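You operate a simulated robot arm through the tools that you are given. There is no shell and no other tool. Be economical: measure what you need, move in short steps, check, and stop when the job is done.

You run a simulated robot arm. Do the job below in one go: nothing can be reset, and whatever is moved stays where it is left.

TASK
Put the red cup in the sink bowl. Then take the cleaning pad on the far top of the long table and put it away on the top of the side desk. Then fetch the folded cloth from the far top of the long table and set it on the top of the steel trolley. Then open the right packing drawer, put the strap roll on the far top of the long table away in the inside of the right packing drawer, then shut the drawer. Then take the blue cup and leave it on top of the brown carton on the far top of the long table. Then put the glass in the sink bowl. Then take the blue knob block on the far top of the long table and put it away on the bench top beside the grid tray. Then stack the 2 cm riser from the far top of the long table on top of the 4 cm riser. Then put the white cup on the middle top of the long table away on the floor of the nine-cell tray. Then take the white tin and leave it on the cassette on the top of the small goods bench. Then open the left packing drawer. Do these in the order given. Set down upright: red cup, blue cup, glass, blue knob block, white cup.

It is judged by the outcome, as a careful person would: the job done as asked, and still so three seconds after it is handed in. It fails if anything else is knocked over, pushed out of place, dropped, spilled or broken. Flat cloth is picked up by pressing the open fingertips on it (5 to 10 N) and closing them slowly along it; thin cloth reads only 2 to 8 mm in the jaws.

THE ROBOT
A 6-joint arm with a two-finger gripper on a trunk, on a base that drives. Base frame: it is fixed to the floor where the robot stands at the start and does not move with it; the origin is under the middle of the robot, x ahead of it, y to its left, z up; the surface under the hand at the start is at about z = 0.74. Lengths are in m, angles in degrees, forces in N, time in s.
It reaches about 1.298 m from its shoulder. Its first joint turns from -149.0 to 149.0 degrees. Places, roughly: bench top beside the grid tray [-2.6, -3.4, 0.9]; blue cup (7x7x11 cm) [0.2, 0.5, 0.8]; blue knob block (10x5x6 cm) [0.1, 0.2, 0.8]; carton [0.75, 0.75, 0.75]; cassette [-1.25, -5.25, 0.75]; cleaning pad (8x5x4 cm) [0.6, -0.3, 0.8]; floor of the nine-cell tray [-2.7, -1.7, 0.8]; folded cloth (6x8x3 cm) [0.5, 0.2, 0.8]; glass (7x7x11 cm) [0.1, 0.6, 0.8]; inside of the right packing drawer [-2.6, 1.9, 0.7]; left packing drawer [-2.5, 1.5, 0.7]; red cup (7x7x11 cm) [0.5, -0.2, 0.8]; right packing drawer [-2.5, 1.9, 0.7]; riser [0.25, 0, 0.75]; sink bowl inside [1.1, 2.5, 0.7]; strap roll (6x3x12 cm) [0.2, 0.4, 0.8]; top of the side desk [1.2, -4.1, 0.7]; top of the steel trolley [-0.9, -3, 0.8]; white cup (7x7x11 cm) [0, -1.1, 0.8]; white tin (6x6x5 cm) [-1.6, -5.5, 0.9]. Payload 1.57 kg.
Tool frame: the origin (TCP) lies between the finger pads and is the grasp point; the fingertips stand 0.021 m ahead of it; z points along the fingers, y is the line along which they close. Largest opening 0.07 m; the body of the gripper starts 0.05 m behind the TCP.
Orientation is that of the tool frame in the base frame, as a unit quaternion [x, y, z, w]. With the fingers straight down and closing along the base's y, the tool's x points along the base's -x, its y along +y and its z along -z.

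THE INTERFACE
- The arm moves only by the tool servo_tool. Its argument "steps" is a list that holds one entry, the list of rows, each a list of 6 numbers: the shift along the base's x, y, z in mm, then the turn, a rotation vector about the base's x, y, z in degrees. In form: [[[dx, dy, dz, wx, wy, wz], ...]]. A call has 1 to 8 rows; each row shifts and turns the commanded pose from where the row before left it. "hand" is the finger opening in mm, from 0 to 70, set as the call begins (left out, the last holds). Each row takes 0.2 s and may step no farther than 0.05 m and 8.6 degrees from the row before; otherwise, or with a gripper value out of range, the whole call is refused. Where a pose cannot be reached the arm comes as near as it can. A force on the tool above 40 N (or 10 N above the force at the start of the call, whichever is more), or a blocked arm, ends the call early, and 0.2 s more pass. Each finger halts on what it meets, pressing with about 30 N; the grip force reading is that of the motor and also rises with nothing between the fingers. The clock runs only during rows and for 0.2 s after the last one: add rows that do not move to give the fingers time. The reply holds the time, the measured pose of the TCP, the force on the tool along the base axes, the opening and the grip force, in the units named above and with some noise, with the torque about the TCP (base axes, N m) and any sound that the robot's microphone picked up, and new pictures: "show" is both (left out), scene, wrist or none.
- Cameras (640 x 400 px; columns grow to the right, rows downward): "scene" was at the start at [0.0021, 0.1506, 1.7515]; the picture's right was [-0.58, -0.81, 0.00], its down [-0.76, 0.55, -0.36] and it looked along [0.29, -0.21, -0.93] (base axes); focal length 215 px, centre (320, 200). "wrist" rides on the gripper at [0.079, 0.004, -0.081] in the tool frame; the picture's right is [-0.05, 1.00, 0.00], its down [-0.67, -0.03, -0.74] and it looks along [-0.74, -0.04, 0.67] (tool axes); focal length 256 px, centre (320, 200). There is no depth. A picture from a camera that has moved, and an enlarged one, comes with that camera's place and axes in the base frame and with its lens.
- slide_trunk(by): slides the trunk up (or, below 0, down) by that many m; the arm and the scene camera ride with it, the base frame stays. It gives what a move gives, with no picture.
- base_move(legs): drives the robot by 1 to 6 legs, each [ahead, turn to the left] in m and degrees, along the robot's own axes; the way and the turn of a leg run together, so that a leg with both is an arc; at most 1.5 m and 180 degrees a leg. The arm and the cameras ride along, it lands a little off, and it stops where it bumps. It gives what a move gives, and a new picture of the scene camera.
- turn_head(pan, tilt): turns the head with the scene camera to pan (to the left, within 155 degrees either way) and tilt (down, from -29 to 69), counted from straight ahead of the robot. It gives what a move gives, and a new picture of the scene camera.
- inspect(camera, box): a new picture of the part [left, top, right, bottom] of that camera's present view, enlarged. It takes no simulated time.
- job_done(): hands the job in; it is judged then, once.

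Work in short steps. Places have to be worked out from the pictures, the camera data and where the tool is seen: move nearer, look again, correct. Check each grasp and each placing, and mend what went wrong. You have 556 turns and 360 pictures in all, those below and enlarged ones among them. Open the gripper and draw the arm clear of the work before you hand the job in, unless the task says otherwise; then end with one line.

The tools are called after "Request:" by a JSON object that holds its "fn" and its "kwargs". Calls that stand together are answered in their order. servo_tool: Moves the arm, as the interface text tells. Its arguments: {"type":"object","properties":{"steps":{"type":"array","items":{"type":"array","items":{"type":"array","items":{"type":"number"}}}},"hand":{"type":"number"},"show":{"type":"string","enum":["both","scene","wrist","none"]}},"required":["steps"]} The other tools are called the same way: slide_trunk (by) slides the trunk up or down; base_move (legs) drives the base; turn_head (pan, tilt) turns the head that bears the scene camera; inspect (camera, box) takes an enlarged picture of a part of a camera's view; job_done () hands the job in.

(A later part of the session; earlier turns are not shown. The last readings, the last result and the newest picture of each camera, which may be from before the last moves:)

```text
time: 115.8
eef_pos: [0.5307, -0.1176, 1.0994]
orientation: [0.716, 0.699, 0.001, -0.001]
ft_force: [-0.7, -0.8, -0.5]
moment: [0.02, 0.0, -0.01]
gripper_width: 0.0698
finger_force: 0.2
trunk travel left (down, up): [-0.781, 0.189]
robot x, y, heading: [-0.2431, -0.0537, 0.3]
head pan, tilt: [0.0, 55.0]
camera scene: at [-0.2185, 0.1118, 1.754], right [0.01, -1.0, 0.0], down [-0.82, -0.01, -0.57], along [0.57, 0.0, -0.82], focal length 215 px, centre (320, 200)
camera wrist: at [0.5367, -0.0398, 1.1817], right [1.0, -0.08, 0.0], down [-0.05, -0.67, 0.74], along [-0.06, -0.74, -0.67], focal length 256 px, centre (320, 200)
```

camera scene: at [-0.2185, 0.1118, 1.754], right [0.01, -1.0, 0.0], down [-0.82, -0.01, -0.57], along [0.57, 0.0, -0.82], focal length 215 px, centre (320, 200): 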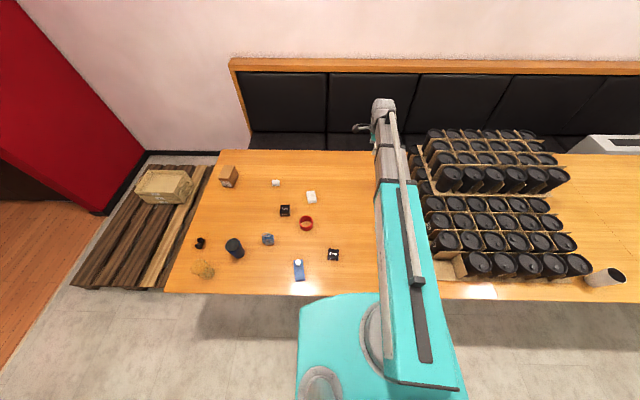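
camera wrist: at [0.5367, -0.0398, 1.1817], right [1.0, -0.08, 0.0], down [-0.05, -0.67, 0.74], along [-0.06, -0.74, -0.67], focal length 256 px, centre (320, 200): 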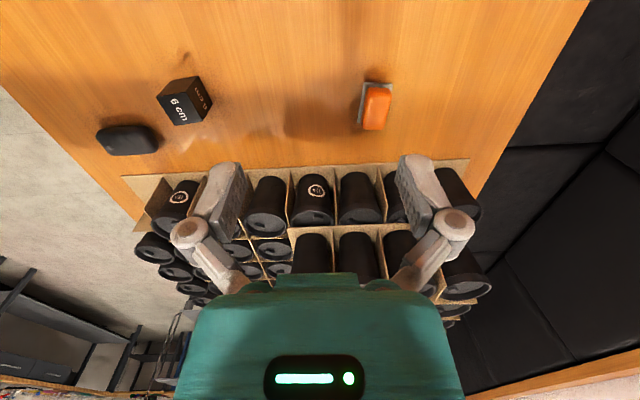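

Cleaning pad near (0.614, -0.265), long side along y; the tool now closes along x. Move above it and lower part way.

Request:
{"fn": "servo_tool", "kwargs": {"steps": [[[28, -49, 0, 0, 0, 0], [28, -49, 0, 0, 0, 0], [28, -49, 0, 0, 0, 0], [0, 0, 0, 0, 0, 0]]], "show": "none"}}

Request:
{"fn": "servo_tool", "kwargs": {"steps": [[[0, 0, 0, 0, 0, 0]]], "show": "none"}}

Request:
{"fn": "slide_trunk", "kwargs": {"by": -0.2}}

Request:
{"fn": "servo_tool", "kwargs": {"steps": [[[0, 0, 0, 0, 0, 0]]], "show": "both"}}

```text
refused: row 1 steps farther than a row can; nothing moved
```

```text
time: 116.2
eef_pos: [0.5313, -0.1174, 1.1]
orientation: [0.715, 0.699, 0.001, -0.002]
ft_force: [-0.3, 0.8, 0.9]
moment: [-0.02, -0.01, -0.01]
gripper_width: 0.0699
finger_force: 0.0
trunk travel left (down, up): [-0.781, 0.189]
robot x, y, heading: [-0.2457, -0.0557, 0.3]
head pan, tilt: [0.0, 55.0]
```

```text
time: 118.4
eef_pos: [0.5301, -0.1177, 0.8989]
orientation: [0.715, 0.699, 0.001, -0.001]
ft_force: [0.4, 0.2, -0.5]
moment: [0.01, -0.02, 0.01]
gripper_width: 0.07
finger_force: 0.0
trunk travel left (down, up): [-0.581, 0.389]
robot x, y, heading: [-0.2468, -0.0586, 0.2]
head pan, tilt: [0.0, 55.0]
```

```text
time: 118.8
eef_pos: [0.5306, -0.1178, 0.9001]
orientation: [0.715, 0.699, 0.001, -0.002]
ft_force: [0.1, 0.5, 0.4]
moment: [-0.01, 0.03, -0.05]
gripper_width: 0.0701
finger_force: 0.0
trunk travel left (down, up): [-0.581, 0.389]
robot x, y, heading: [-0.248, -0.0575, 0.6]
head pan, tilt: [0.0, 55.0]
camera scene: at [-0.2185, 0.1121, 1.554], right [0.01, -1.0, 0.0], down [-0.82, -0.01, -0.57], along [0.57, 0.0, -0.82], focal length 215 px, centre (320, 200)
camera wrist: at [0.5365, -0.0391, 0.9817], right [1.0, -0.08, 0.0], down [-0.05, -0.67, 0.74], along [-0.06, -0.74, -0.67], focal length 256 px, centre (320, 200)
```

scene: 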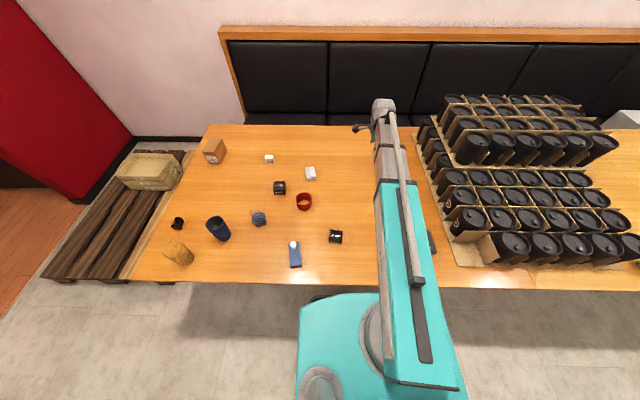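
wrist: 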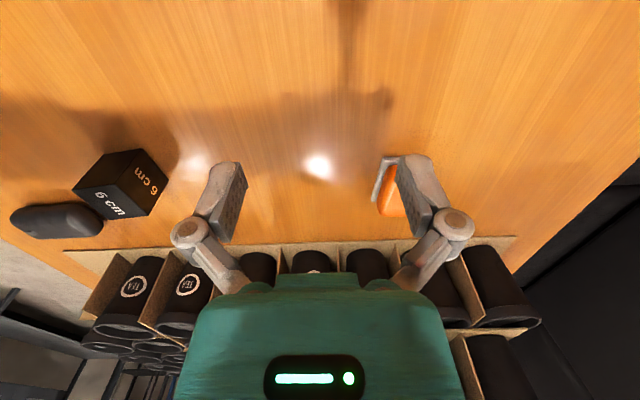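

Request:
{"fn": "servo_tool", "kwargs": {"steps": [[[21, -35, 0, 0, 0, 0], [21, -35, 0, 0, 0, 0], [21, -35, 0, 0, 0, 0], [20, -35, 0, 0, 0, 0], [0, 0, 0, 0, 0, 0]]], "show": "wrist"}}

```text
time: 120.0
eef_pos: [0.6135, -0.2601, 0.8991]
orientation: [0.715, 0.699, 0.002, -0.002]
ft_force: [-0.6, 0.3, -1.0]
moment: [0.02, 0.01, 0.0]
gripper_width: 0.0699
finger_force: 0.1
trunk travel left (down, up): [-0.581, 0.389]
robot x, y, heading: [-0.245, -0.0555, 0.5]
head pan, tilt: [0.0, 55.0]
camera wrist: at [0.6198, -0.1804, 0.9816], right [1.0, -0.08, 0.0], down [-0.05, -0.67, 0.74], along [-0.06, -0.74, -0.67], focal length 256 px, centre (320, 200)
```

wrist: 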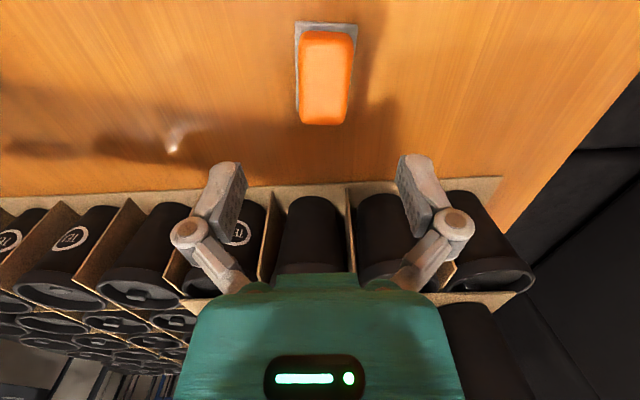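

Aligned. Lower to z≈0.768 and close.

Request:
{"fn": "slide_trunk", "kwargs": {"by": -0.13}}

Request:
{"fn": "servo_tool", "kwargs": {"steps": [[[3, 0, 0, 0, 0, 0], [0, 0, 0, 0, 0, 0], [0, 0, 0, 0, 0, 0], [0, 0, 0, 0, 0, 0]]], "hand": 20, "show": "wrist"}}

```text
time: 121.6
eef_pos: [0.6141, -0.2588, 0.77]
orientation: [0.715, 0.699, 0.001, -0.001]
ft_force: [0.4, -0.4, 0.4]
moment: [0.01, -0.02, 0.0]
gripper_width: 0.0703
finger_force: 0.0
trunk travel left (down, up): [-0.451, 0.519]
robot x, y, heading: [-0.2481, -0.0582, 0.3]
head pan, tilt: [0.0, 55.0]
```

```text
time: 122.6
eef_pos: [0.6169, -0.2589, 0.7703]
orientation: [0.715, 0.699, 0.002, -0.001]
ft_force: [0.5, 0.0, 4.8]
moment: [-0.11, -0.01, -0.07]
gripper_width: 0.0415
finger_force: 30.0
trunk travel left (down, up): [-0.451, 0.519]
robot x, y, heading: [-0.2426, -0.0572, 0.5]
head pan, tilt: [0.0, 55.0]
camera wrist: at [0.6227, -0.1798, 0.852], right [1.0, -0.08, 0.0], down [-0.05, -0.67, 0.74], along [-0.06, -0.74, -0.67], focal length 256 px, centre (320, 200)
```

wrist: 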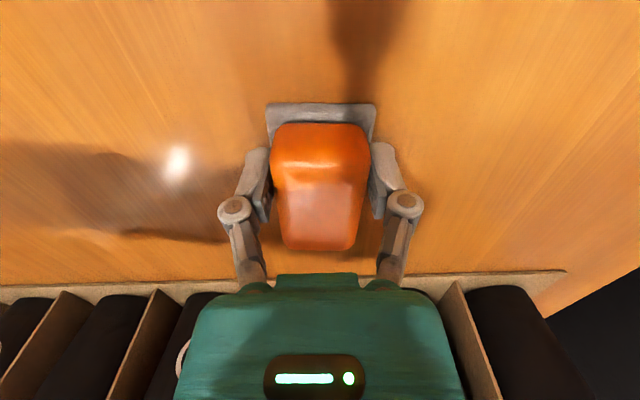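

Pad gripped at 41.5 mm. Lift it, and look down at my own base to learn its footprint.

Request:
{"fn": "slide_trunk", "kwargs": {"by": 0.3}}

Request:
{"fn": "turn_head", "kwargs": {"pan": -155, "tilt": 69}}

Request:
{"fn": "turn_head", "kwargs": {"pan": -80, "tilt": 35}}

```text
time: 125.6
eef_pos: [0.6173, -0.2592, 1.0697]
orientation: [0.715, 0.699, 0.001, 0.0]
ft_force: [-0.2, -1.1, -0.7]
moment: [0.02, 0.0, -0.04]
gripper_width: 0.0416
finger_force: 30.3
trunk travel left (down, up): [-0.751, 0.219]
robot x, y, heading: [-0.2437, -0.0581, 0.3]
head pan, tilt: [0.0, 55.0]
```

```text
time: 128.0
eef_pos: [0.6168, -0.2587, 1.0697]
orientation: [0.715, 0.7, 0.001, -0.001]
ft_force: [0.8, 0.1, -0.6]
moment: [0.03, 0.02, 0.02]
gripper_width: 0.0412
finger_force: 30.3
trunk travel left (down, up): [-0.751, 0.219]
robot x, y, heading: [-0.2439, -0.0586, 0.4]
head pan, tilt: [-154.7, 68.8]
camera scene: at [-0.3409, 0.0872, 1.7085], right [-0.43, 0.9, 0.0], down [0.84, 0.4, -0.36], along [-0.33, -0.16, -0.93], focal length 215 px, centre (320, 200)
```

scene: 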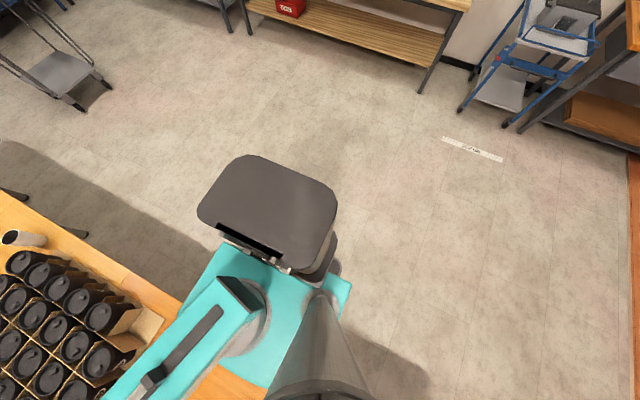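

```text
time: 129.4
eef_pos: [0.6164, -0.2591, 1.0703]
orientation: [0.715, 0.699, 0.002, -0.001]
ft_force: [0.1, -1.2, -0.2]
moment: [0.01, 0.02, -0.01]
gripper_width: 0.0409
finger_force: 29.6
trunk travel left (down, up): [-0.751, 0.219]
robot x, y, heading: [-0.2442, -0.0536, 0.6]
head pan, tilt: [-80.0, 35.0]
camera scene: at [-0.2746, 0.0249, 1.7522], right [-0.98, -0.18, 0.0], down [-0.1, 0.56, -0.82], along [0.15, -0.81, -0.57], focal length 215 px, centre (320, 200)
```

scene: 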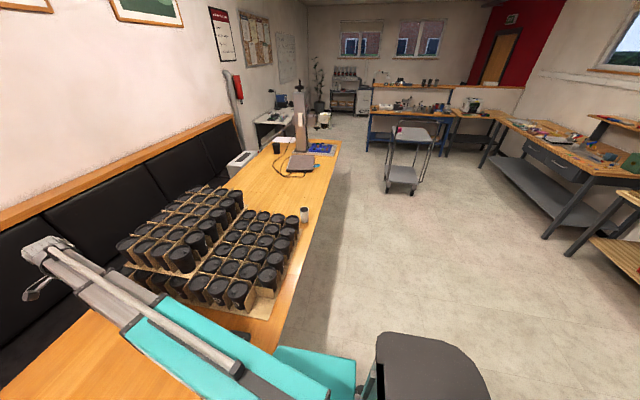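

Pad is held. The path runs between table and trolley: back off, turn right, drive along the table at x≈-0.4.

Request:
{"fn": "base_move", "kwargs": {"legs": [[-0.15, 0], [0, -90], [1.4, 0]]}}

Request:
{"fn": "turn_head", "kwargs": {"pan": 0, "tilt": 35}}

```text
time: 144.9
eef_pos: [-0.5889, -2.3266, 1.0697]
orientation: [1.0, -0.011, 0.003, 0.0]
ft_force: [0.4, -0.3, 0.3]
moment: [0.01, -0.01, 0.02]
gripper_width: 0.0411
finger_force: 30.0
trunk travel left (down, up): [-0.751, 0.219]
robot x, y, heading: [-0.3795, -1.4635, -90.0]
head pan, tilt: [-80.0, 35.0]
camera scene: at [-0.2951, -1.4359, 1.7522], right [-0.17, 0.98, 0.0], down [0.56, 0.1, -0.82], along [-0.81, -0.14, -0.57], focal length 215 px, centre (320, 200)
```

scene: 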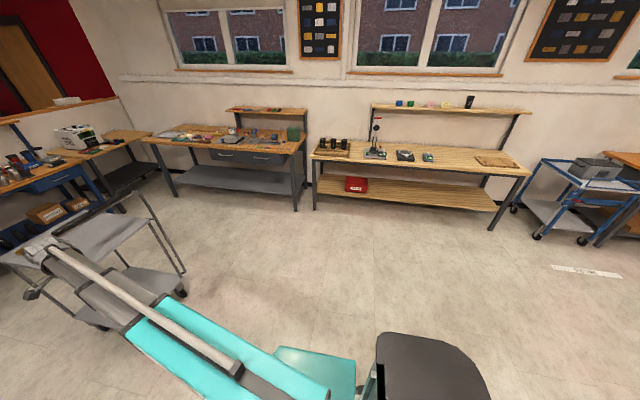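

```text
time: 146.4
eef_pos: [-0.5887, -2.3266, 1.0698]
orientation: [1.0, -0.012, 0.002, 0.0]
ft_force: [0.7, -0.2, -0.5]
moment: [0.03, -0.02, 0.02]
gripper_width: 0.0411
finger_force: 30.3
trunk travel left (down, up): [-0.751, 0.219]
robot x, y, heading: [-0.3794, -1.4661, -90.1]
head pan, tilt: [0.0, 35.0]
camera scene: at [-0.2084, -1.5085, 1.7522], right [-1.0, 0.0, 0.0], down [0.0, 0.57, -0.82], along [0.0, -0.82, -0.57], focal length 215 px, centre (320, 200)
```

scene: 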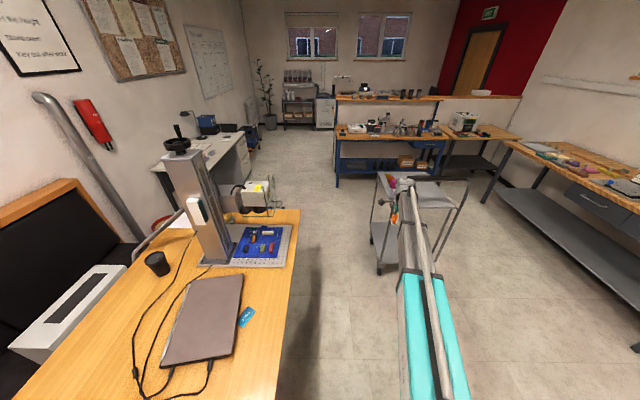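

Good view: the side desk faces -x at x≈1.0–1.6, y≈-4.8…-3.5. I bring the tool in line with the robot to clear the trolley, then go on and look at the object near (0.4, -3.3).

Request:
{"fn": "servo_tool", "kwargs": {"steps": [[[45, 0, 0, 0, 0, 0], [45, 0, 0, 0, 0, 0], [45, 0, 0, 0, 0, 0], [45, 0, 0, 0, 0, 0], [45, 0, 0, 0, 0, 0], [35, 0, 0, 0, 0, 0]]], "show": "none"}}

Request:
{"fn": "base_move", "kwargs": {"legs": [[0.9, 0]]}}

Request:
{"fn": "turn_head", "kwargs": {"pan": 35, "tilt": 45}}

```text
time: 147.8
eef_pos: [-0.3285, -2.3265, 1.0691]
orientation: [1.0, -0.011, 0.002, 0.001]
ft_force: [-0.7, -0.9, 0.4]
moment: [0.02, -0.01, 0.02]
gripper_width: 0.0411
finger_force: 30.0
trunk travel left (down, up): [-0.751, 0.219]
robot x, y, heading: [-0.3804, -1.4637, -90.0]
head pan, tilt: [0.0, 35.0]
```

```text
time: 153.6
eef_pos: [-0.3227, -3.2375, 1.0697]
orientation: [1.0, -0.01, 0.002, 0.0]
ft_force: [0.1, 0.0, -1.0]
moment: [-0.01, 0.0, 0.02]
gripper_width: 0.0411
finger_force: 30.8
trunk travel left (down, up): [-0.751, 0.219]
robot x, y, heading: [-0.3804, -2.373, -89.7]
head pan, tilt: [0.0, 35.0]
camera scene: at [-0.2056, -2.4193, 1.7522], right [-1.0, -0.01, 0.0], down [0.0, 0.57, -0.82], along [0.0, -0.82, -0.57], focal length 215 px, centre (320, 200)
```

scene: 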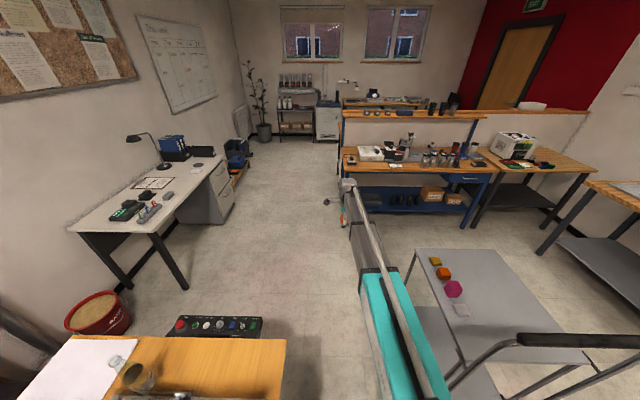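

```text
time: 154.6
eef_pos: [-0.3226, -3.2379, 1.0693]
orientation: [1.0, -0.009, 0.001, 0.0]
ft_force: [-0.5, 0.7, -0.4]
moment: [-0.02, -0.03, 0.03]
gripper_width: 0.0411
finger_force: 29.7
trunk travel left (down, up): [-0.751, 0.219]
robot x, y, heading: [-0.3751, -2.3733, -89.7]
head pan, tilt: [35.0, 45.0]
camera scene: at [-0.1591, -2.3975, 1.7374], right [-0.82, -0.58, 0.0], down [-0.41, 0.58, -0.71], along [0.41, -0.58, -0.71], focal length 215 px, centre (320, 200)
```

scene: 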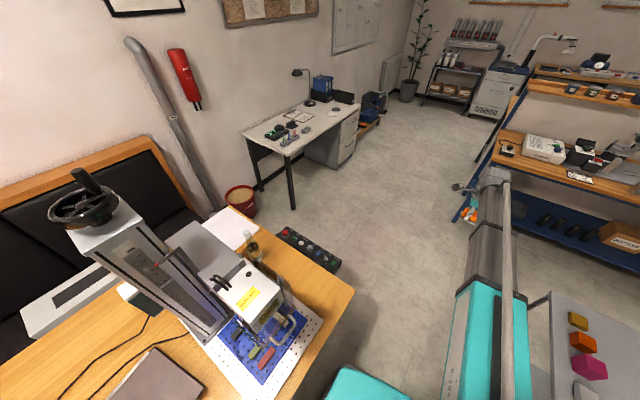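

Trolley and desk layout are clear. Drive on, angle left around the trolley/table end, and face the desk.

Request:
{"fn": "base_move", "kwargs": {"legs": [[1.25, 0], [0, 45], [0.55, 0], [0, 45]]}}

Request:
{"fn": "turn_head", "kwargs": {"pan": 0, "tilt": 50}}

```text
time: 171.6
eef_pos: [0.9081, -3.877, 1.0701]
orientation: [0.701, 0.713, 0.001, -0.001]
ft_force: [0.2, -0.5, -0.2]
moment: [0.05, 0.01, 0.03]
gripper_width: 0.0413
finger_force: 29.5
trunk travel left (down, up): [-0.751, 0.219]
robot x, y, heading: [0.0563, -4.0077, 2.0]
head pan, tilt: [35.0, 45.0]
camera scene: at [0.0655, -3.7905, 1.7374], right [0.6, -0.8, 0.0], down [-0.56, -0.43, -0.71], along [0.56, 0.43, -0.71], focal length 215 px, centre (320, 200)
```

scene: 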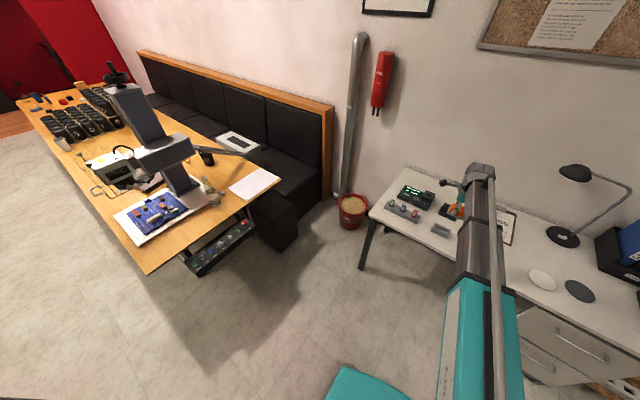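

```text
time: 172.6
eef_pos: [0.9082, -3.877, 1.0698]
orientation: [0.7, 0.714, 0.001, -0.001]
ft_force: [-0.3, -0.4, -1.2]
moment: [0.03, 0.04, 0.0]
gripper_width: 0.0409
finger_force: 29.7
trunk travel left (down, up): [-0.751, 0.219]
robot x, y, heading: [0.0473, -4.0049, 2.3]
head pan, tilt: [0.0, 50.0]
camera scene: at [0.0776, -3.8371, 1.7305], right [0.04, -1.0, 0.0], down [-0.77, -0.03, -0.64], along [0.64, 0.02, -0.77], focal length 215 px, centre (320, 200)
```

scene: 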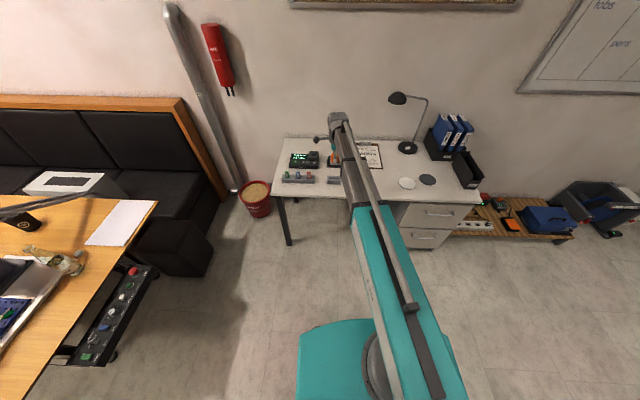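

Desk top free spot between the mouse and round coasters, in front of the clipboard: about (1.12, -4.17). Move the tool there and look with the wrist camera.

Request:
{"fn": "servo_tool", "kwargs": {"steps": [[[24, -36, 0, 0, 0, 0], [24, -36, 0, 0, 0, 0], [24, -36, 0, 0, 0, 0], [24, -36, 0, 0, 0, 0], [24, -36, 0, 0, 0, 0], [24, -36, 0, 0, 0, 0], [24, -36, 0, 0, 0, 0], [24, -36, 0, 0, 0, 0]]], "show": "both"}}

```text
time: 174.4
eef_pos: [1.1013, -4.1659, 1.0701]
orientation: [0.701, 0.713, 0.0, -0.002]
ft_force: [0.1, -0.5, -0.2]
moment: [0.01, 0.03, 0.03]
gripper_width: 0.041
finger_force: 30.2
trunk travel left (down, up): [-0.751, 0.219]
robot x, y, heading: [0.0482, -4.0054, 2.0]
head pan, tilt: [0.0, 50.0]
camera scene: at [0.078, -3.8372, 1.7305], right [0.03, -1.0, 0.0], down [-0.77, -0.03, -0.64], along [0.64, 0.02, -0.77], focal length 215 px, centre (320, 200)
camera wrist: at [1.1039, -4.0868, 1.1512], right [1.0, -0.03, 0.0], down [-0.02, -0.67, 0.74], along [-0.03, -0.74, -0.67], focal length 256 px, centre (320, 200)
```

scene: 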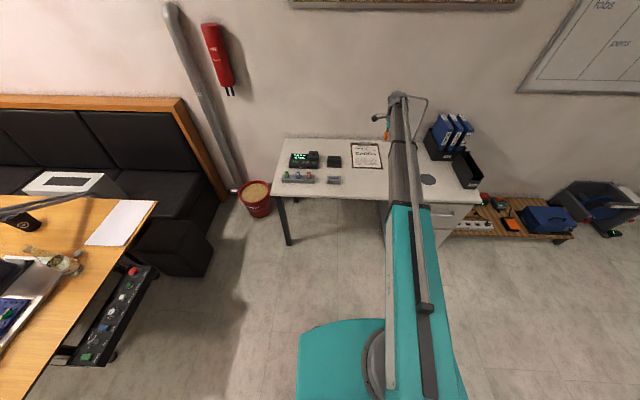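
wrist: 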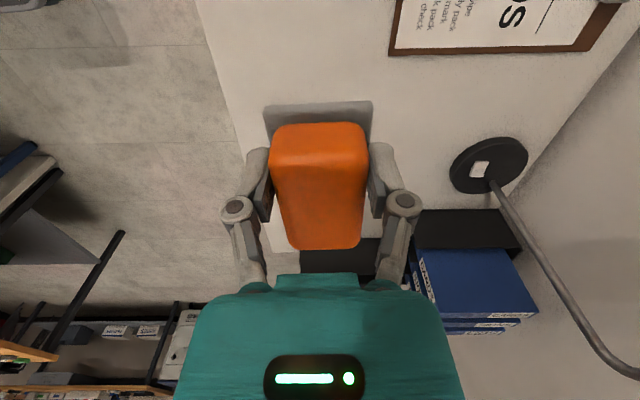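

Spot under the pad is clear. Lower to just above the desk, then creep to contact.

Request:
{"fn": "slide_trunk", "kwargs": {"by": -0.26}}

Request:
{"fn": "slide_trunk", "kwargs": {"by": -0.02}}

Request:
{"fn": "slide_trunk", "kwargs": {"by": -0.01}}

```text
time: 177.0
eef_pos: [1.101, -4.1647, 0.8106]
orientation: [0.7, 0.714, 0.001, -0.001]
ft_force: [0.0, 0.6, -0.5]
moment: [-0.01, 0.01, 0.02]
gripper_width: 0.0411
finger_force: 29.8
trunk travel left (down, up): [-0.491, 0.479]
robot x, y, heading: [0.0527, -4.0012, 2.0]
head pan, tilt: [0.0, 50.0]
```

```text
time: 177.7
eef_pos: [1.1012, -4.1658, 0.7884]
orientation: [0.7, 0.714, 0.0, -0.002]
ft_force: [-0.1, 0.4, -0.7]
moment: [0.0, 0.0, 0.0]
gripper_width: 0.041
finger_force: 30.3
trunk travel left (down, up): [-0.471, 0.499]
robot x, y, heading: [0.0473, -4.0075, 1.9]
head pan, tilt: [0.0, 50.0]
```

```text
time: 178.3
eef_pos: [1.1004, -4.166, 0.7803]
orientation: [0.7, 0.714, 0.001, -0.002]
ft_force: [0.3, -0.9, -0.9]
moment: [0.01, 0.04, 0.0]
gripper_width: 0.0415
finger_force: 30.0
trunk travel left (down, up): [-0.461, 0.509]
robot x, y, heading: [0.0489, -4.0057, 2.0]
head pan, tilt: [0.0, 50.0]
```

Request:
{"fn": "slide_trunk", "kwargs": {"by": -0.01}}

Request:
{"fn": "servo_tool", "kwargs": {"steps": [[[0, 0, 0, 0, 0, 0]]], "show": "wrist"}}

```text
time: 178.9
eef_pos: [1.0999, -4.1667, 0.7708]
orientation: [0.7, 0.714, 0.001, -0.002]
ft_force: [1.0, -0.3, 6.6]
moment: [-0.12, -0.03, 0.03]
gripper_width: 0.0412
finger_force: 29.8
trunk travel left (down, up): [-0.451, 0.519]
robot x, y, heading: [0.0471, -4.0077, 2.2]
head pan, tilt: [0.0, 50.0]
```

```text
time: 179.3
eef_pos: [1.1003, -4.1653, 0.7702]
orientation: [0.7, 0.714, 0.001, -0.001]
ft_force: [1.2, -1.4, 6.3]
moment: [-0.07, -0.03, 0.02]
gripper_width: 0.0411
finger_force: 29.8
trunk travel left (down, up): [-0.451, 0.519]
robot x, y, heading: [0.0505, -4.0064, 2.0]
head pan, tilt: [0.0, 50.0]
camera wrist: at [1.1027, -4.0859, 0.8522], right [1.0, -0.03, 0.0], down [-0.02, -0.67, 0.74], along [-0.03, -0.74, -0.67], focal length 256 px, centre (320, 200)
```

wrist: 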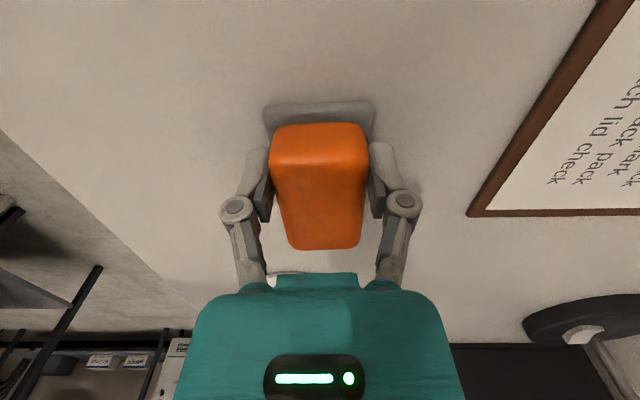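

Touched the desk (6 N at z 0.770). Open and lift off.

Request:
{"fn": "servo_tool", "kwargs": {"steps": [[[0, 0, 0, 0, 0, 0], [0, 0, 0, 0, 0, 0], [0, 0, 0, 0, 0, 0]]], "hand": 70, "show": "none"}}

Request:
{"fn": "slide_trunk", "kwargs": {"by": 0.3}}

Request:
{"fn": "servo_tool", "kwargs": {"steps": [[[0, 0, 0, 0, 0, 0]]], "show": "wrist"}}

```text
time: 180.1
eef_pos: [1.1, -4.1657, 0.7702]
orientation: [0.7, 0.714, 0.001, -0.001]
ft_force: [0.1, 0.2, 0.3]
moment: [0.0, 0.01, 0.02]
gripper_width: 0.0698
finger_force: 0.1
trunk travel left (down, up): [-0.451, 0.519]
robot x, y, heading: [0.0491, -4.005, 2.1]
head pan, tilt: [0.0, 50.0]
```

```text
time: 183.1
eef_pos: [1.1003, -4.1656, 1.0693]
orientation: [0.701, 0.713, 0.0, -0.001]
ft_force: [-0.9, -0.8, 0.6]
moment: [-0.01, 0.0, -0.02]
gripper_width: 0.0699
finger_force: 0.1
trunk travel left (down, up): [-0.751, 0.219]
robot x, y, heading: [0.0479, -4.0087, 2.2]
head pan, tilt: [0.0, 50.0]
```

```text
time: 183.5
eef_pos: [1.1008, -4.1647, 1.0709]
orientation: [0.7, 0.714, 0.001, -0.002]
ft_force: [1.0, -0.4, -0.7]
moment: [0.0, 0.01, 0.03]
gripper_width: 0.07
finger_force: 0.0
trunk travel left (down, up): [-0.751, 0.219]
robot x, y, heading: [0.0468, -4.0048, 2.0]
head pan, tilt: [0.0, 50.0]
camera wrist: at [1.1031, -4.0859, 1.1516], right [1.0, -0.03, 0.0], down [-0.02, -0.67, 0.74], along [-0.03, -0.74, -0.67], focal length 256 px, centre (320, 200)
```

wrist: 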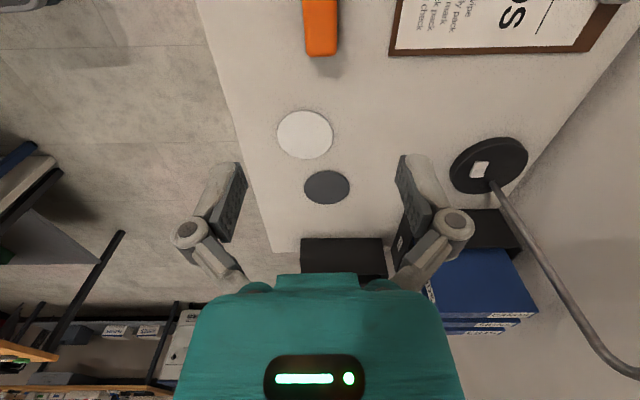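

Pad is placed well. Retract the arm and drive back to the long table for the folded cloth.

Request:
{"fn": "servo_tool", "kwargs": {"steps": [[[-45, 20, 0, 0, 0, 0], [-45, 20, 0, 0, 0, 0], [-45, 20, 0, 0, 0, 0], [-45, 20, 0, 0, 0, 0], [-45, 20, 0, 0, 0, 0], [-45, 20, 0, 0, 0, 0], [-45, 20, 0, 0, 0, 0]]], "show": "none"}}

Request:
{"fn": "base_move", "kwargs": {"legs": [[0, 133], [0.6, 0], [0, -45]]}}

```text
time: 185.1
eef_pos: [0.7862, -4.0247, 1.0701]
orientation: [0.7, 0.714, 0.001, -0.002]
ft_force: [-0.4, -0.6, 0.2]
moment: [0.01, -0.03, -0.01]
gripper_width: 0.0698
finger_force: 0.0
trunk travel left (down, up): [-0.751, 0.219]
robot x, y, heading: [0.0486, -4.0071, 1.8]
head pan, tilt: [0.0, 50.0]
```

```text
time: 200.3
eef_pos: [-0.3315, -2.841, 1.0708]
orientation: [0.005, 1.0, 0.0, -0.002]
ft_force: [0.0, -0.3, 0.4]
moment: [0.0, -0.01, 0.0]
gripper_width: 0.07
finger_force: 0.1
trunk travel left (down, up): [-0.751, 0.219]
robot x, y, heading: [-0.3546, -3.5806, 91.0]
head pan, tilt: [0.0, 50.0]
camera scene: at [-0.5227, -3.5504, 1.7305], right [1.0, 0.01, 0.0], down [0.01, -0.77, -0.64], along [-0.01, 0.64, -0.77], focal length 215 px, centre (320, 200)
```

scene: 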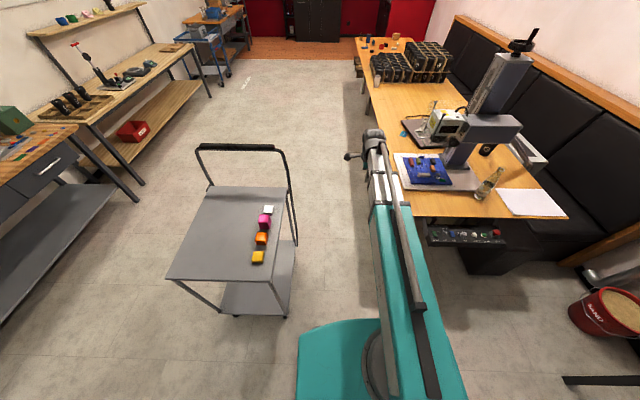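

Request:
{"fn": "base_move", "kwargs": {"legs": [[1.2, 0], [1.2, 0], [1.2, 0], [0, -91]]}}

Request:
{"fn": "turn_head", "kwargs": {"pan": 0, "tilt": 60}}

```text
time: 227.5
eef_pos: [0.2978, -0.0072, 1.0694]
orientation: [0.71, 0.704, 0.002, -0.001]
ft_force: [-0.5, 0.0, 1.0]
moment: [0.0, -0.05, 0.02]
gripper_width: 0.0699
finger_force: 0.0
trunk travel left (down, up): [-0.751, 0.219]
robot x, y, heading: [-0.443, 0.0602, 1.1]
head pan, tilt: [0.0, 50.0]
camera scene: at [-0.4105, 0.23, 1.7305], right [0.02, -1.0, 0.0], down [-0.77, -0.02, -0.64], along [0.64, 0.01, -0.77], focal length 215 px, centre (320, 200)
```

scene: 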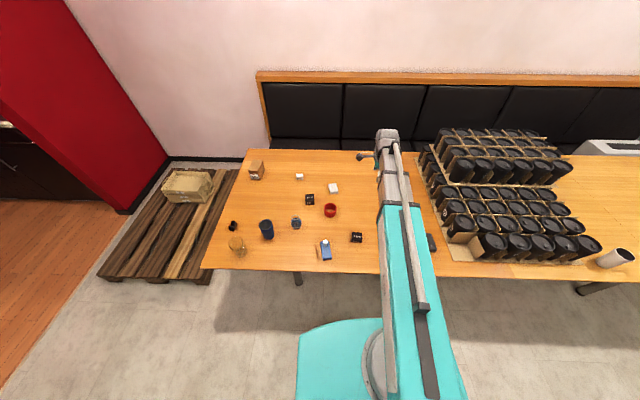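

```text
time: 228.3
eef_pos: [0.2971, -0.005, 1.069]
orientation: [0.711, 0.703, 0.001, -0.001]
ft_force: [-0.7, -0.4, 0.6]
moment: [0.04, -0.02, 0.02]
gripper_width: 0.0701
finger_force: 0.0
trunk travel left (down, up): [-0.751, 0.219]
robot x, y, heading: [-0.4447, 0.0588, 1.3]
head pan, tilt: [0.0, 60.0]
camera scene: at [-0.4212, 0.2299, 1.7179], right [0.02, -1.0, 0.0], down [-0.87, -0.02, -0.5], along [0.5, 0.01, -0.87], focal length 215 px, centre (320, 200)
```

scene: 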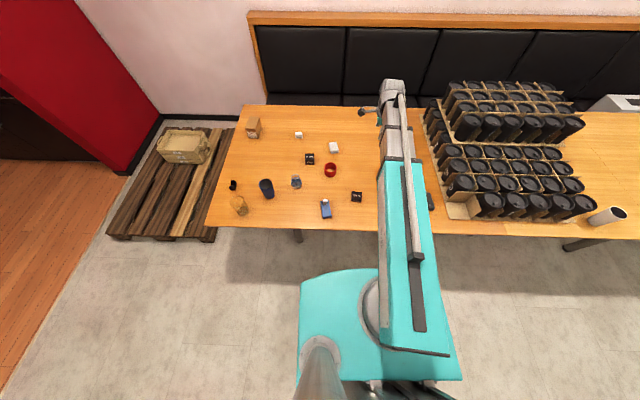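

Let me zoom into the table to identify every object.

Request:
{"fn": "inspect", "kwargs": {"camera": "scene", "box": [220, 110, 380, 220]}}

```text
3.64 times, centred on (300, 165) of scene
camera zoom: at [-0.4212, 0.2299, 1.7179], right [0.02, -1.0, 0.0], down [-0.87, -0.02, -0.5], along [0.5, 0.01, -0.87], focal length 780 px, centre (393, 327)
```

zoom: 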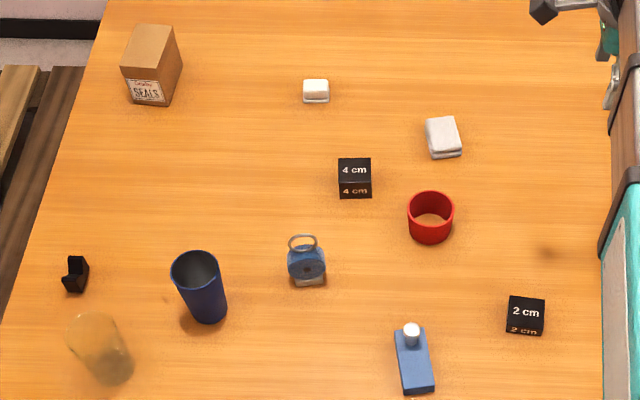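

Identified: folded cloth (white stack) near (0.48, 0.17); 4 cm riser, 2 cm riser, strap roll (with ring), knob block. Rotate the tool back to close along y and approach the cloth.

Request:
{"fn": "servo_tool", "kwargs": {"steps": [[[10, 10, 0, 0, 0, 8.5], [10, 10, 0, 0, 0, 8.5], [10, 10, 0, 0, 0, 8.5], [10, 10, 0, 0, 0, 8.5], [10, 10, 0, 0, 0, 8.5], [10, 10, 0, 0, 0, 8.5], [10, 10, 0, 0, 0, 8.5], [10, 10, 0, 0, 0, 8.5]]], "show": "none"}}

Request:
{"fn": "servo_tool", "kwargs": {"steps": [[[10, 30, 0, 0, 0, 7.5], [10, 30, 0, 0, 0, 7.5], [0, 30, 0, 0, 0, 7.5], [0, 0, 0, 0, 0, 0]]], "show": "wrist"}}

```text
time: 230.1
eef_pos: [0.3782, 0.073, 1.0704]
orientation: [0.195, 0.981, 0.0, -0.002]
ft_force: [-0.2, -0.8, -0.4]
moment: [0.03, 0.01, 0.03]
gripper_width: 0.07
finger_force: 0.1
trunk travel left (down, up): [-0.751, 0.219]
robot x, y, heading: [-0.4415, 0.0647, 1.0]
head pan, tilt: [0.0, 60.0]
```

```text
time: 231.1
eef_pos: [0.3981, 0.1633, 1.0704]
orientation: [0.0, 1.0, 0.0, -0.001]
ft_force: [-0.2, 0.6, 0.1]
moment: [0.02, 0.0, -0.01]
gripper_width: 0.0699
finger_force: 0.1
trunk travel left (down, up): [-0.751, 0.219]
robot x, y, heading: [-0.4341, 0.0579, 1.0]
head pan, tilt: [0.0, 60.0]
camera wrist: at [0.3189, 0.1676, 1.1517], right [0.05, 1.0, 0.0], down [0.67, -0.04, 0.74], along [0.74, -0.04, -0.67], focal length 256 px, centre (320, 200)
```

wrist: 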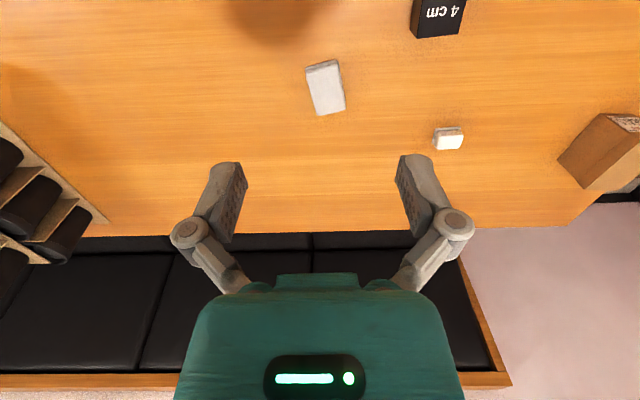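

Cloth centre ≈ (0.493, 0.170), turned about +9°. Move above, rotate 9°, and lower partly.

Request:
{"fn": "servo_tool", "kwargs": {"steps": [[[32, 2, 0, 0, 0, 4.5], [32, 2, 0, 0, 0, 4.5], [31, 3, 0, 0, 0, 0], [0, 0, 0, 0, 0, 0]]], "show": "none"}}

Request:
{"fn": "slide_trunk", "kwargs": {"by": -0.2}}

Request:
{"fn": "servo_tool", "kwargs": {"steps": [[[0, 0, 0, 0, 0, 0]]], "show": "wrist"}}

```text
time: 232.1
eef_pos: [0.4943, 0.1675, 1.0702]
orientation: [-0.077, 0.997, 0.0, -0.001]
ft_force: [-0.1, 0.3, 0.2]
moment: [0.03, 0.01, 0.0]
gripper_width: 0.07
finger_force: 0.0
trunk travel left (down, up): [-0.751, 0.219]
robot x, y, heading: [-0.4447, 0.061, 1.2]
head pan, tilt: [0.0, 60.0]
```

```text
time: 234.2
eef_pos: [0.4937, 0.169, 0.8699]
orientation: [-0.078, 0.997, -0.001, -0.002]
ft_force: [-0.5, 0.4, 0.1]
moment: [-0.03, 0.01, -0.01]
gripper_width: 0.0703
finger_force: 0.0
trunk travel left (down, up): [-0.551, 0.419]
robot x, y, heading: [-0.4414, 0.0625, 1.1]
head pan, tilt: [0.0, 60.0]
```

```text
time: 234.6
eef_pos: [0.4939, 0.1687, 0.8699]
orientation: [-0.078, 0.997, 0.0, -0.001]
ft_force: [-0.6, -0.1, -0.7]
moment: [-0.03, 0.02, -0.01]
gripper_width: 0.07
finger_force: 0.0
trunk travel left (down, up): [-0.551, 0.419]
robot x, y, heading: [-0.4409, 0.0622, 1.0]
head pan, tilt: [0.0, 60.0]
camera wrist: at [0.4145, 0.161, 0.9517], right [-0.1, 0.99, 0.0], down [0.67, 0.07, 0.74], along [0.74, 0.07, -0.67], focal length 256 px, centre (320, 200)
```

wrist: 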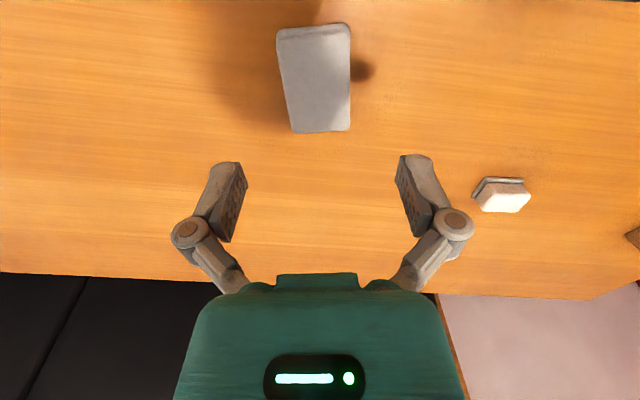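

Fine-tune by -3 mm in y and +3.5°, then lower to z≈0.766.

Request:
{"fn": "servo_tool", "kwargs": {"steps": [[[-1, -3, 0, 0, 0, 3.5], [0, 0, 0, 0, 0, 0]]], "show": "none"}}

Request:
{"fn": "slide_trunk", "kwargs": {"by": -0.075}}

Request:
{"fn": "servo_tool", "kwargs": {"steps": [[[0, 0, 0, 0, 0, 0]]], "show": "wrist"}}

```text
time: 235.2
eef_pos: [0.4925, 0.1657, 0.8697]
orientation: [-0.108, 0.994, -0.001, -0.002]
ft_force: [-0.4, -0.6, 0.3]
moment: [0.0, 0.0, 0.0]
gripper_width: 0.07
finger_force: 0.0
trunk travel left (down, up): [-0.551, 0.419]
robot x, y, heading: [-0.4401, 0.0614, 1.3]
head pan, tilt: [0.0, 60.0]
```

```text
time: 236.3
eef_pos: [0.493, 0.1654, 0.7956]
orientation: [-0.109, 0.994, -0.001, -0.001]
ft_force: [0.2, -0.1, -0.3]
moment: [-0.04, -0.02, -0.02]
gripper_width: 0.0701
finger_force: 0.0
trunk travel left (down, up): [-0.476, 0.494]
robot x, y, heading: [-0.4407, 0.0607, 1.0]
head pan, tilt: [0.0, 60.0]
```

```text
time: 236.8
eef_pos: [0.491, 0.1659, 0.7948]
orientation: [-0.108, 0.994, 0.0, -0.002]
ft_force: [-0.4, 0.2, -1.0]
moment: [0.03, 0.03, 0.03]
gripper_width: 0.0701
finger_force: 0.0
trunk travel left (down, up): [-0.476, 0.494]
robot x, y, heading: [-0.4416, 0.0595, 1.2]
head pan, tilt: [0.0, 60.0]
camera wrist: at [0.4142, 0.1531, 0.8767], right [-0.16, 0.99, 0.0], down [0.66, 0.11, 0.74], along [0.73, 0.12, -0.67], focal length 256 px, centre (320, 200)
```

wrist: 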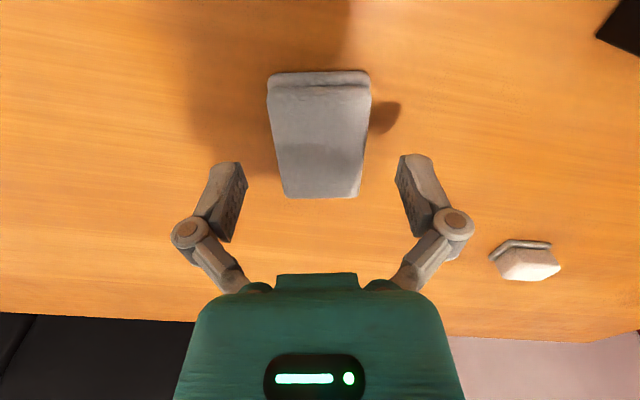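

Well centred and aligned. Lower 29 mm more and close gradually.

Request:
{"fn": "slide_trunk", "kwargs": {"by": -0.028}}

Request:
{"fn": "servo_tool", "kwargs": {"steps": [[[0, 0, 0, 0, 0, 0], [0, 0, 0, 0, 0, 0], [0, 0, 0, 0, 0, 0], [0, 0, 0, 0, 0, 0], [0, 0, 0, 0, 0, 0]]], "hand": 20, "show": "wrist"}}

```text
time: 237.5
eef_pos: [0.4919, 0.1649, 0.7673]
orientation: [-0.108, 0.994, -0.001, -0.002]
ft_force: [0.4, 0.0, -1.0]
moment: [0.0, 0.01, -0.01]
gripper_width: 0.07
finger_force: 0.1
trunk travel left (down, up): [-0.448, 0.522]
robot x, y, heading: [-0.4414, 0.062, 1.2]
head pan, tilt: [0.0, 60.0]
```

```text
time: 238.7
eef_pos: [0.493, 0.166, 0.7661]
orientation: [-0.108, 0.994, 0.0, -0.001]
ft_force: [1.5, -0.1, 6.6]
moment: [0.02, -0.06, -0.07]
gripper_width: 0.0512
finger_force: 29.8
trunk travel left (down, up): [-0.448, 0.522]
robot x, y, heading: [-0.4404, 0.0621, 1.1]
head pan, tilt: [0.0, 60.0]
camera wrist: at [0.4139, 0.153, 0.8491], right [-0.16, 0.99, 0.0], down [0.66, 0.11, 0.74], along [0.73, 0.12, -0.67], focal length 256 px, centre (320, 200)
```

wrist: 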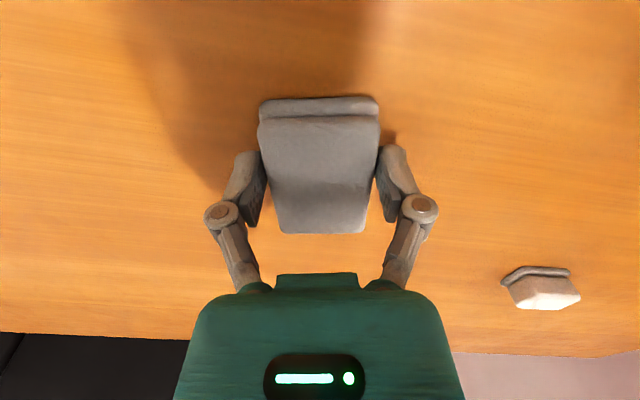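

Cloth gripped (51 mm). Lift and drive to the trolley, stopping southeast of it.

Request:
{"fn": "slide_trunk", "kwargs": {"by": 0.33}}

Request:
{"fn": "base_move", "kwargs": {"legs": [[0.07, 0], [0, -91], [1.4, 0], [1.0, 0]]}}

```text
time: 241.9
eef_pos: [0.4927, 0.1665, 1.0967]
orientation: [-0.108, 0.994, 0.0, -0.002]
ft_force: [-0.4, 0.4, -0.1]
moment: [-0.03, -0.01, 0.01]
gripper_width: 0.0509
finger_force: 29.8
trunk travel left (down, up): [-0.778, 0.192]
robot x, y, heading: [-0.4399, 0.0601, 1.1]
head pan, tilt: [0.0, 60.0]
```

```text
time: 263.0
eef_pos: [-0.3522, -3.2873, 1.0969]
orientation: [0.643, 0.766, 0.001, -0.002]
ft_force: [0.7, 0.2, -0.1]
moment: [0.04, 0.01, 0.0]
gripper_width: 0.0509
finger_force: 29.6
trunk travel left (down, up): [-0.778, 0.192]
robot x, y, heading: [-0.4147, -2.3518, -91.0]
head pan, tilt: [0.0, 60.0]
camera scene: at [-0.2445, -2.3781, 1.7449], right [-1.0, 0.02, 0.0], down [0.01, 0.87, -0.5], along [-0.01, -0.5, -0.87], focal length 215 px, centre (320, 200)
```

scene: 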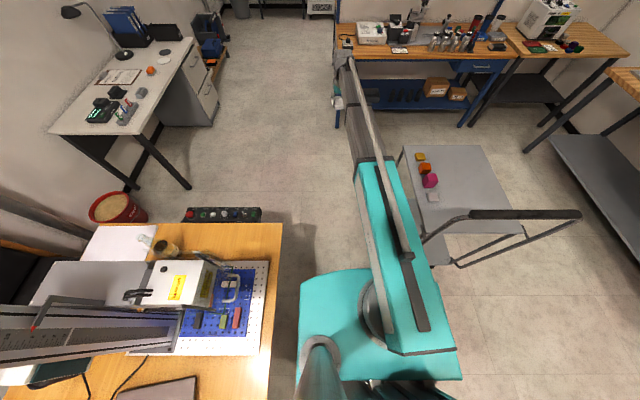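

Request:
{"fn": "base_move", "kwargs": {"legs": [[0, 6], [0.95, 0], [0, -120]]}}

Request:
{"fn": "turn_head", "kwargs": {"pan": 0, "tilt": 55}}

```text
time: 275.9
eef_pos: [-1.2551, -3.1441, 1.0965]
orientation: [1.0, -0.031, 0.001, -0.001]
ft_force: [-0.2, -1.3, -1.1]
moment: [0.07, -0.07, 0.01]
gripper_width: 0.051
finger_force: 29.7
trunk travel left (down, up): [-0.778, 0.192]
robot x, y, heading: [-0.344, -3.373, 168.6]
head pan, tilt: [0.0, 60.0]
stopped in leg 3: the robot was blocked; the commanded pose is now the measured one
camera scene: at [-0.4012, -3.5418, 1.7446], right [0.2, 0.98, 0.0], down [0.85, -0.17, -0.5], along [-0.49, 0.1, -0.87], focal length 215 px, centre (320, 200)
```

scene: 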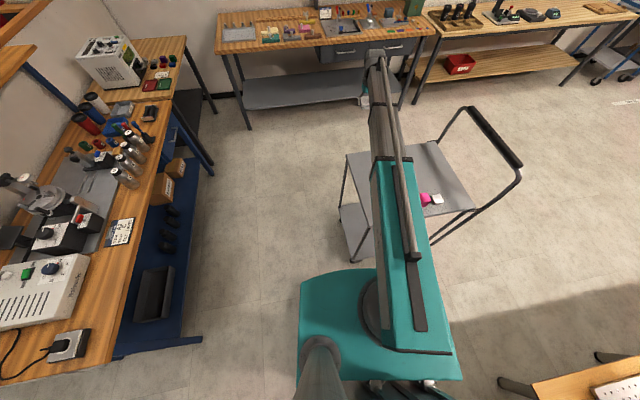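

```text
time: 276.5
eef_pos: [-1.2559, -3.1427, 1.0958]
orientation: [1.0, -0.031, 0.001, 0.0]
ft_force: [0.3, -0.1, -1.3]
moment: [0.0, 0.0, 0.0]
gripper_width: 0.0514
finger_force: 29.6
trunk travel left (down, up): [-0.778, 0.192]
robot x, y, heading: [-0.3464, -3.3777, 168.6]
head pan, tilt: [0.0, 55.0]
camera scene: at [-0.4061, -3.5387, 1.7509], right [0.2, 0.98, 0.0], down [0.8, -0.16, -0.57], along [-0.56, 0.11, -0.82], focal length 215 px, centre (320, 200)
```

scene: 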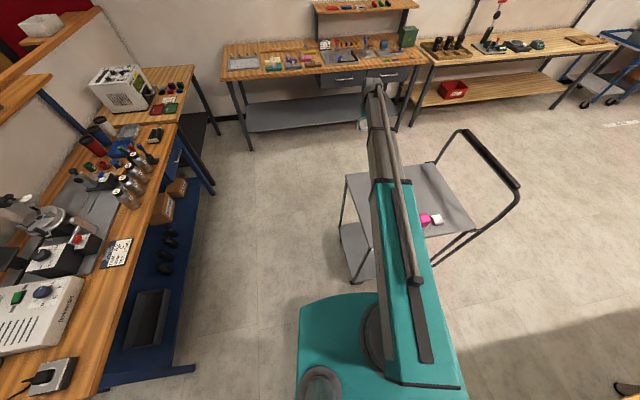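

The base stopped against something at heading 169°, but nothing appears displaced. From here the arm reaches the trolley, so I move the cloth above the free area at about (-1.05, -2.95).

Request:
{"fn": "servo_tool", "kwargs": {"steps": [[[33, 32, 0, 0, 0, 0], [33, 32, 0, 0, 0, 0], [33, 32, 0, 0, 0, 0], [33, 32, 0, 0, 0, 0], [33, 32, 0, 0, 0, 0], [33, 32, 0, 0, 0, 0]]]}}

Request:
{"fn": "turn_head", "kwargs": {"pan": -45, "tilt": 69}}

```text
time: 277.9
eef_pos: [-1.0551, -2.9494, 1.0968]
orientation: [1.0, -0.031, 0.002, 0.001]
ft_force: [0.0, 0.5, 0.1]
moment: [0.04, 0.02, -0.01]
gripper_width: 0.0511
finger_force: 30.2
trunk travel left (down, up): [-0.778, 0.192]
robot x, y, heading: [-0.3461, -3.3759, 168.4]
head pan, tilt: [0.0, 55.0]
camera scene: at [-0.4055, -3.5383, 1.751], right [0.2, 0.98, 0.0], down [0.8, -0.16, -0.57], along [-0.56, 0.11, -0.82], focal length 215 px, centre (320, 200)
camera wrist: at [-0.9768, -2.9584, 1.1789], right [-0.11, -0.99, 0.0], down [-0.67, 0.08, 0.74], along [-0.74, 0.09, -0.67], focal length 256 px, centre (320, 200)
```

scene: 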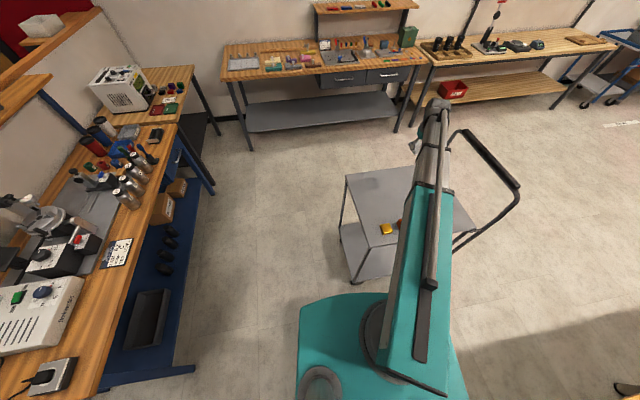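
wrist: 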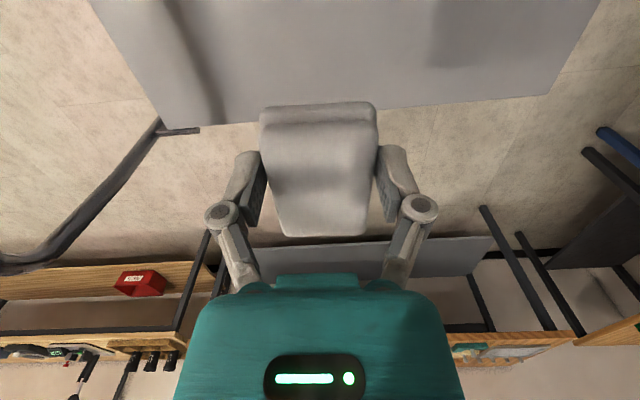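

```text
time: 279.0
eef_pos: [-1.055, -2.9509, 1.0981]
orientation: [1.0, -0.031, 0.002, 0.0]
ft_force: [0.0, -0.2, -0.8]
moment: [0.0, 0.0, 0.03]
gripper_width: 0.0513
finger_force: 29.7
trunk travel left (down, up): [-0.778, 0.192]
robot x, y, heading: [-0.349, -3.3762, 168.5]
head pan, tilt: [-45.0, 68.8]
camera scene: at [-0.3662, -3.5062, 1.7355], right [0.83, 0.55, 0.0], down [0.52, -0.78, -0.36], along [-0.2, 0.3, -0.93], focal length 215 px, centre (320, 200)
```

scene: 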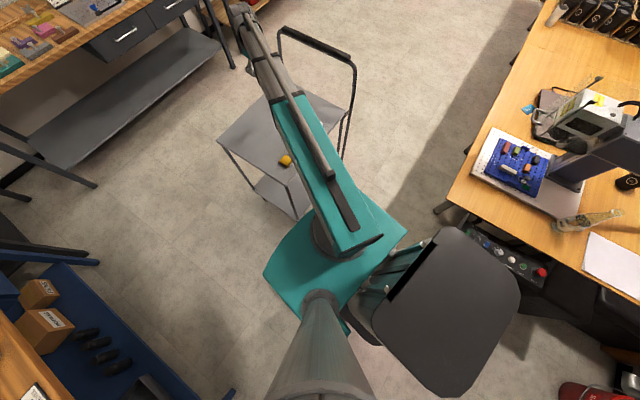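

Rear tower touched the table-end area; I'll pull straight away afterwards. The cloth is over free trolley top: lower and creep to contact.

Request:
{"fn": "slide_trunk", "kwargs": {"by": -0.23}}

Request:
{"fn": "slide_trunk", "kwargs": {"by": -0.02}}

Request:
{"fn": "slide_trunk", "kwargs": {"by": -0.01}}

```text
time: 281.4
eef_pos: [-1.0539, -2.9498, 0.868]
orientation: [1.0, -0.029, 0.002, -0.001]
ft_force: [1.6, 1.9, 18.7]
moment: [0.04, -0.05, -0.05]
gripper_width: 0.0511
finger_force: 30.0
trunk travel left (down, up): [-0.548, 0.422]
robot x, y, heading: [-0.3473, -3.3747, 168.5]
head pan, tilt: [-45.0, 68.8]
```

```text
time: 281.8
eef_pos: [-1.0547, -2.951, 0.8659]
orientation: [1.0, -0.03, 0.0, -0.001]
ft_force: [-0.5, 3.0, 52.5]
moment: [-0.92, -0.03, 0.0]
gripper_width: 0.0514
finger_force: 31.9
trunk travel left (down, up): [-0.543, 0.427]
robot x, y, heading: [-0.3461, -3.3741, 168.7]
head pan, tilt: [-45.0, 68.8]
stopped: the force on the tool passed its limit at 87 N (the readings are from after the stop); the commanded pose is now the measured one
```

```text
time: 282.1
eef_pos: [-1.0539, -2.9505, 0.8653]
orientation: [0.999, -0.032, -0.002, -0.001]
ft_force: [0.7, 2.5, 55.4]
moment: [-0.89, -0.12, 0.08]
gripper_width: 0.0518
finger_force: 29.4
trunk travel left (down, up): [-0.543, 0.427]
robot x, y, heading: [-0.344, -3.3739, 168.6]
head pan, tilt: [-45.0, 68.8]
stopped: the force on the tool passed its limit at 73 N (the readings are from after the stop); the commanded pose is now the measured one
```

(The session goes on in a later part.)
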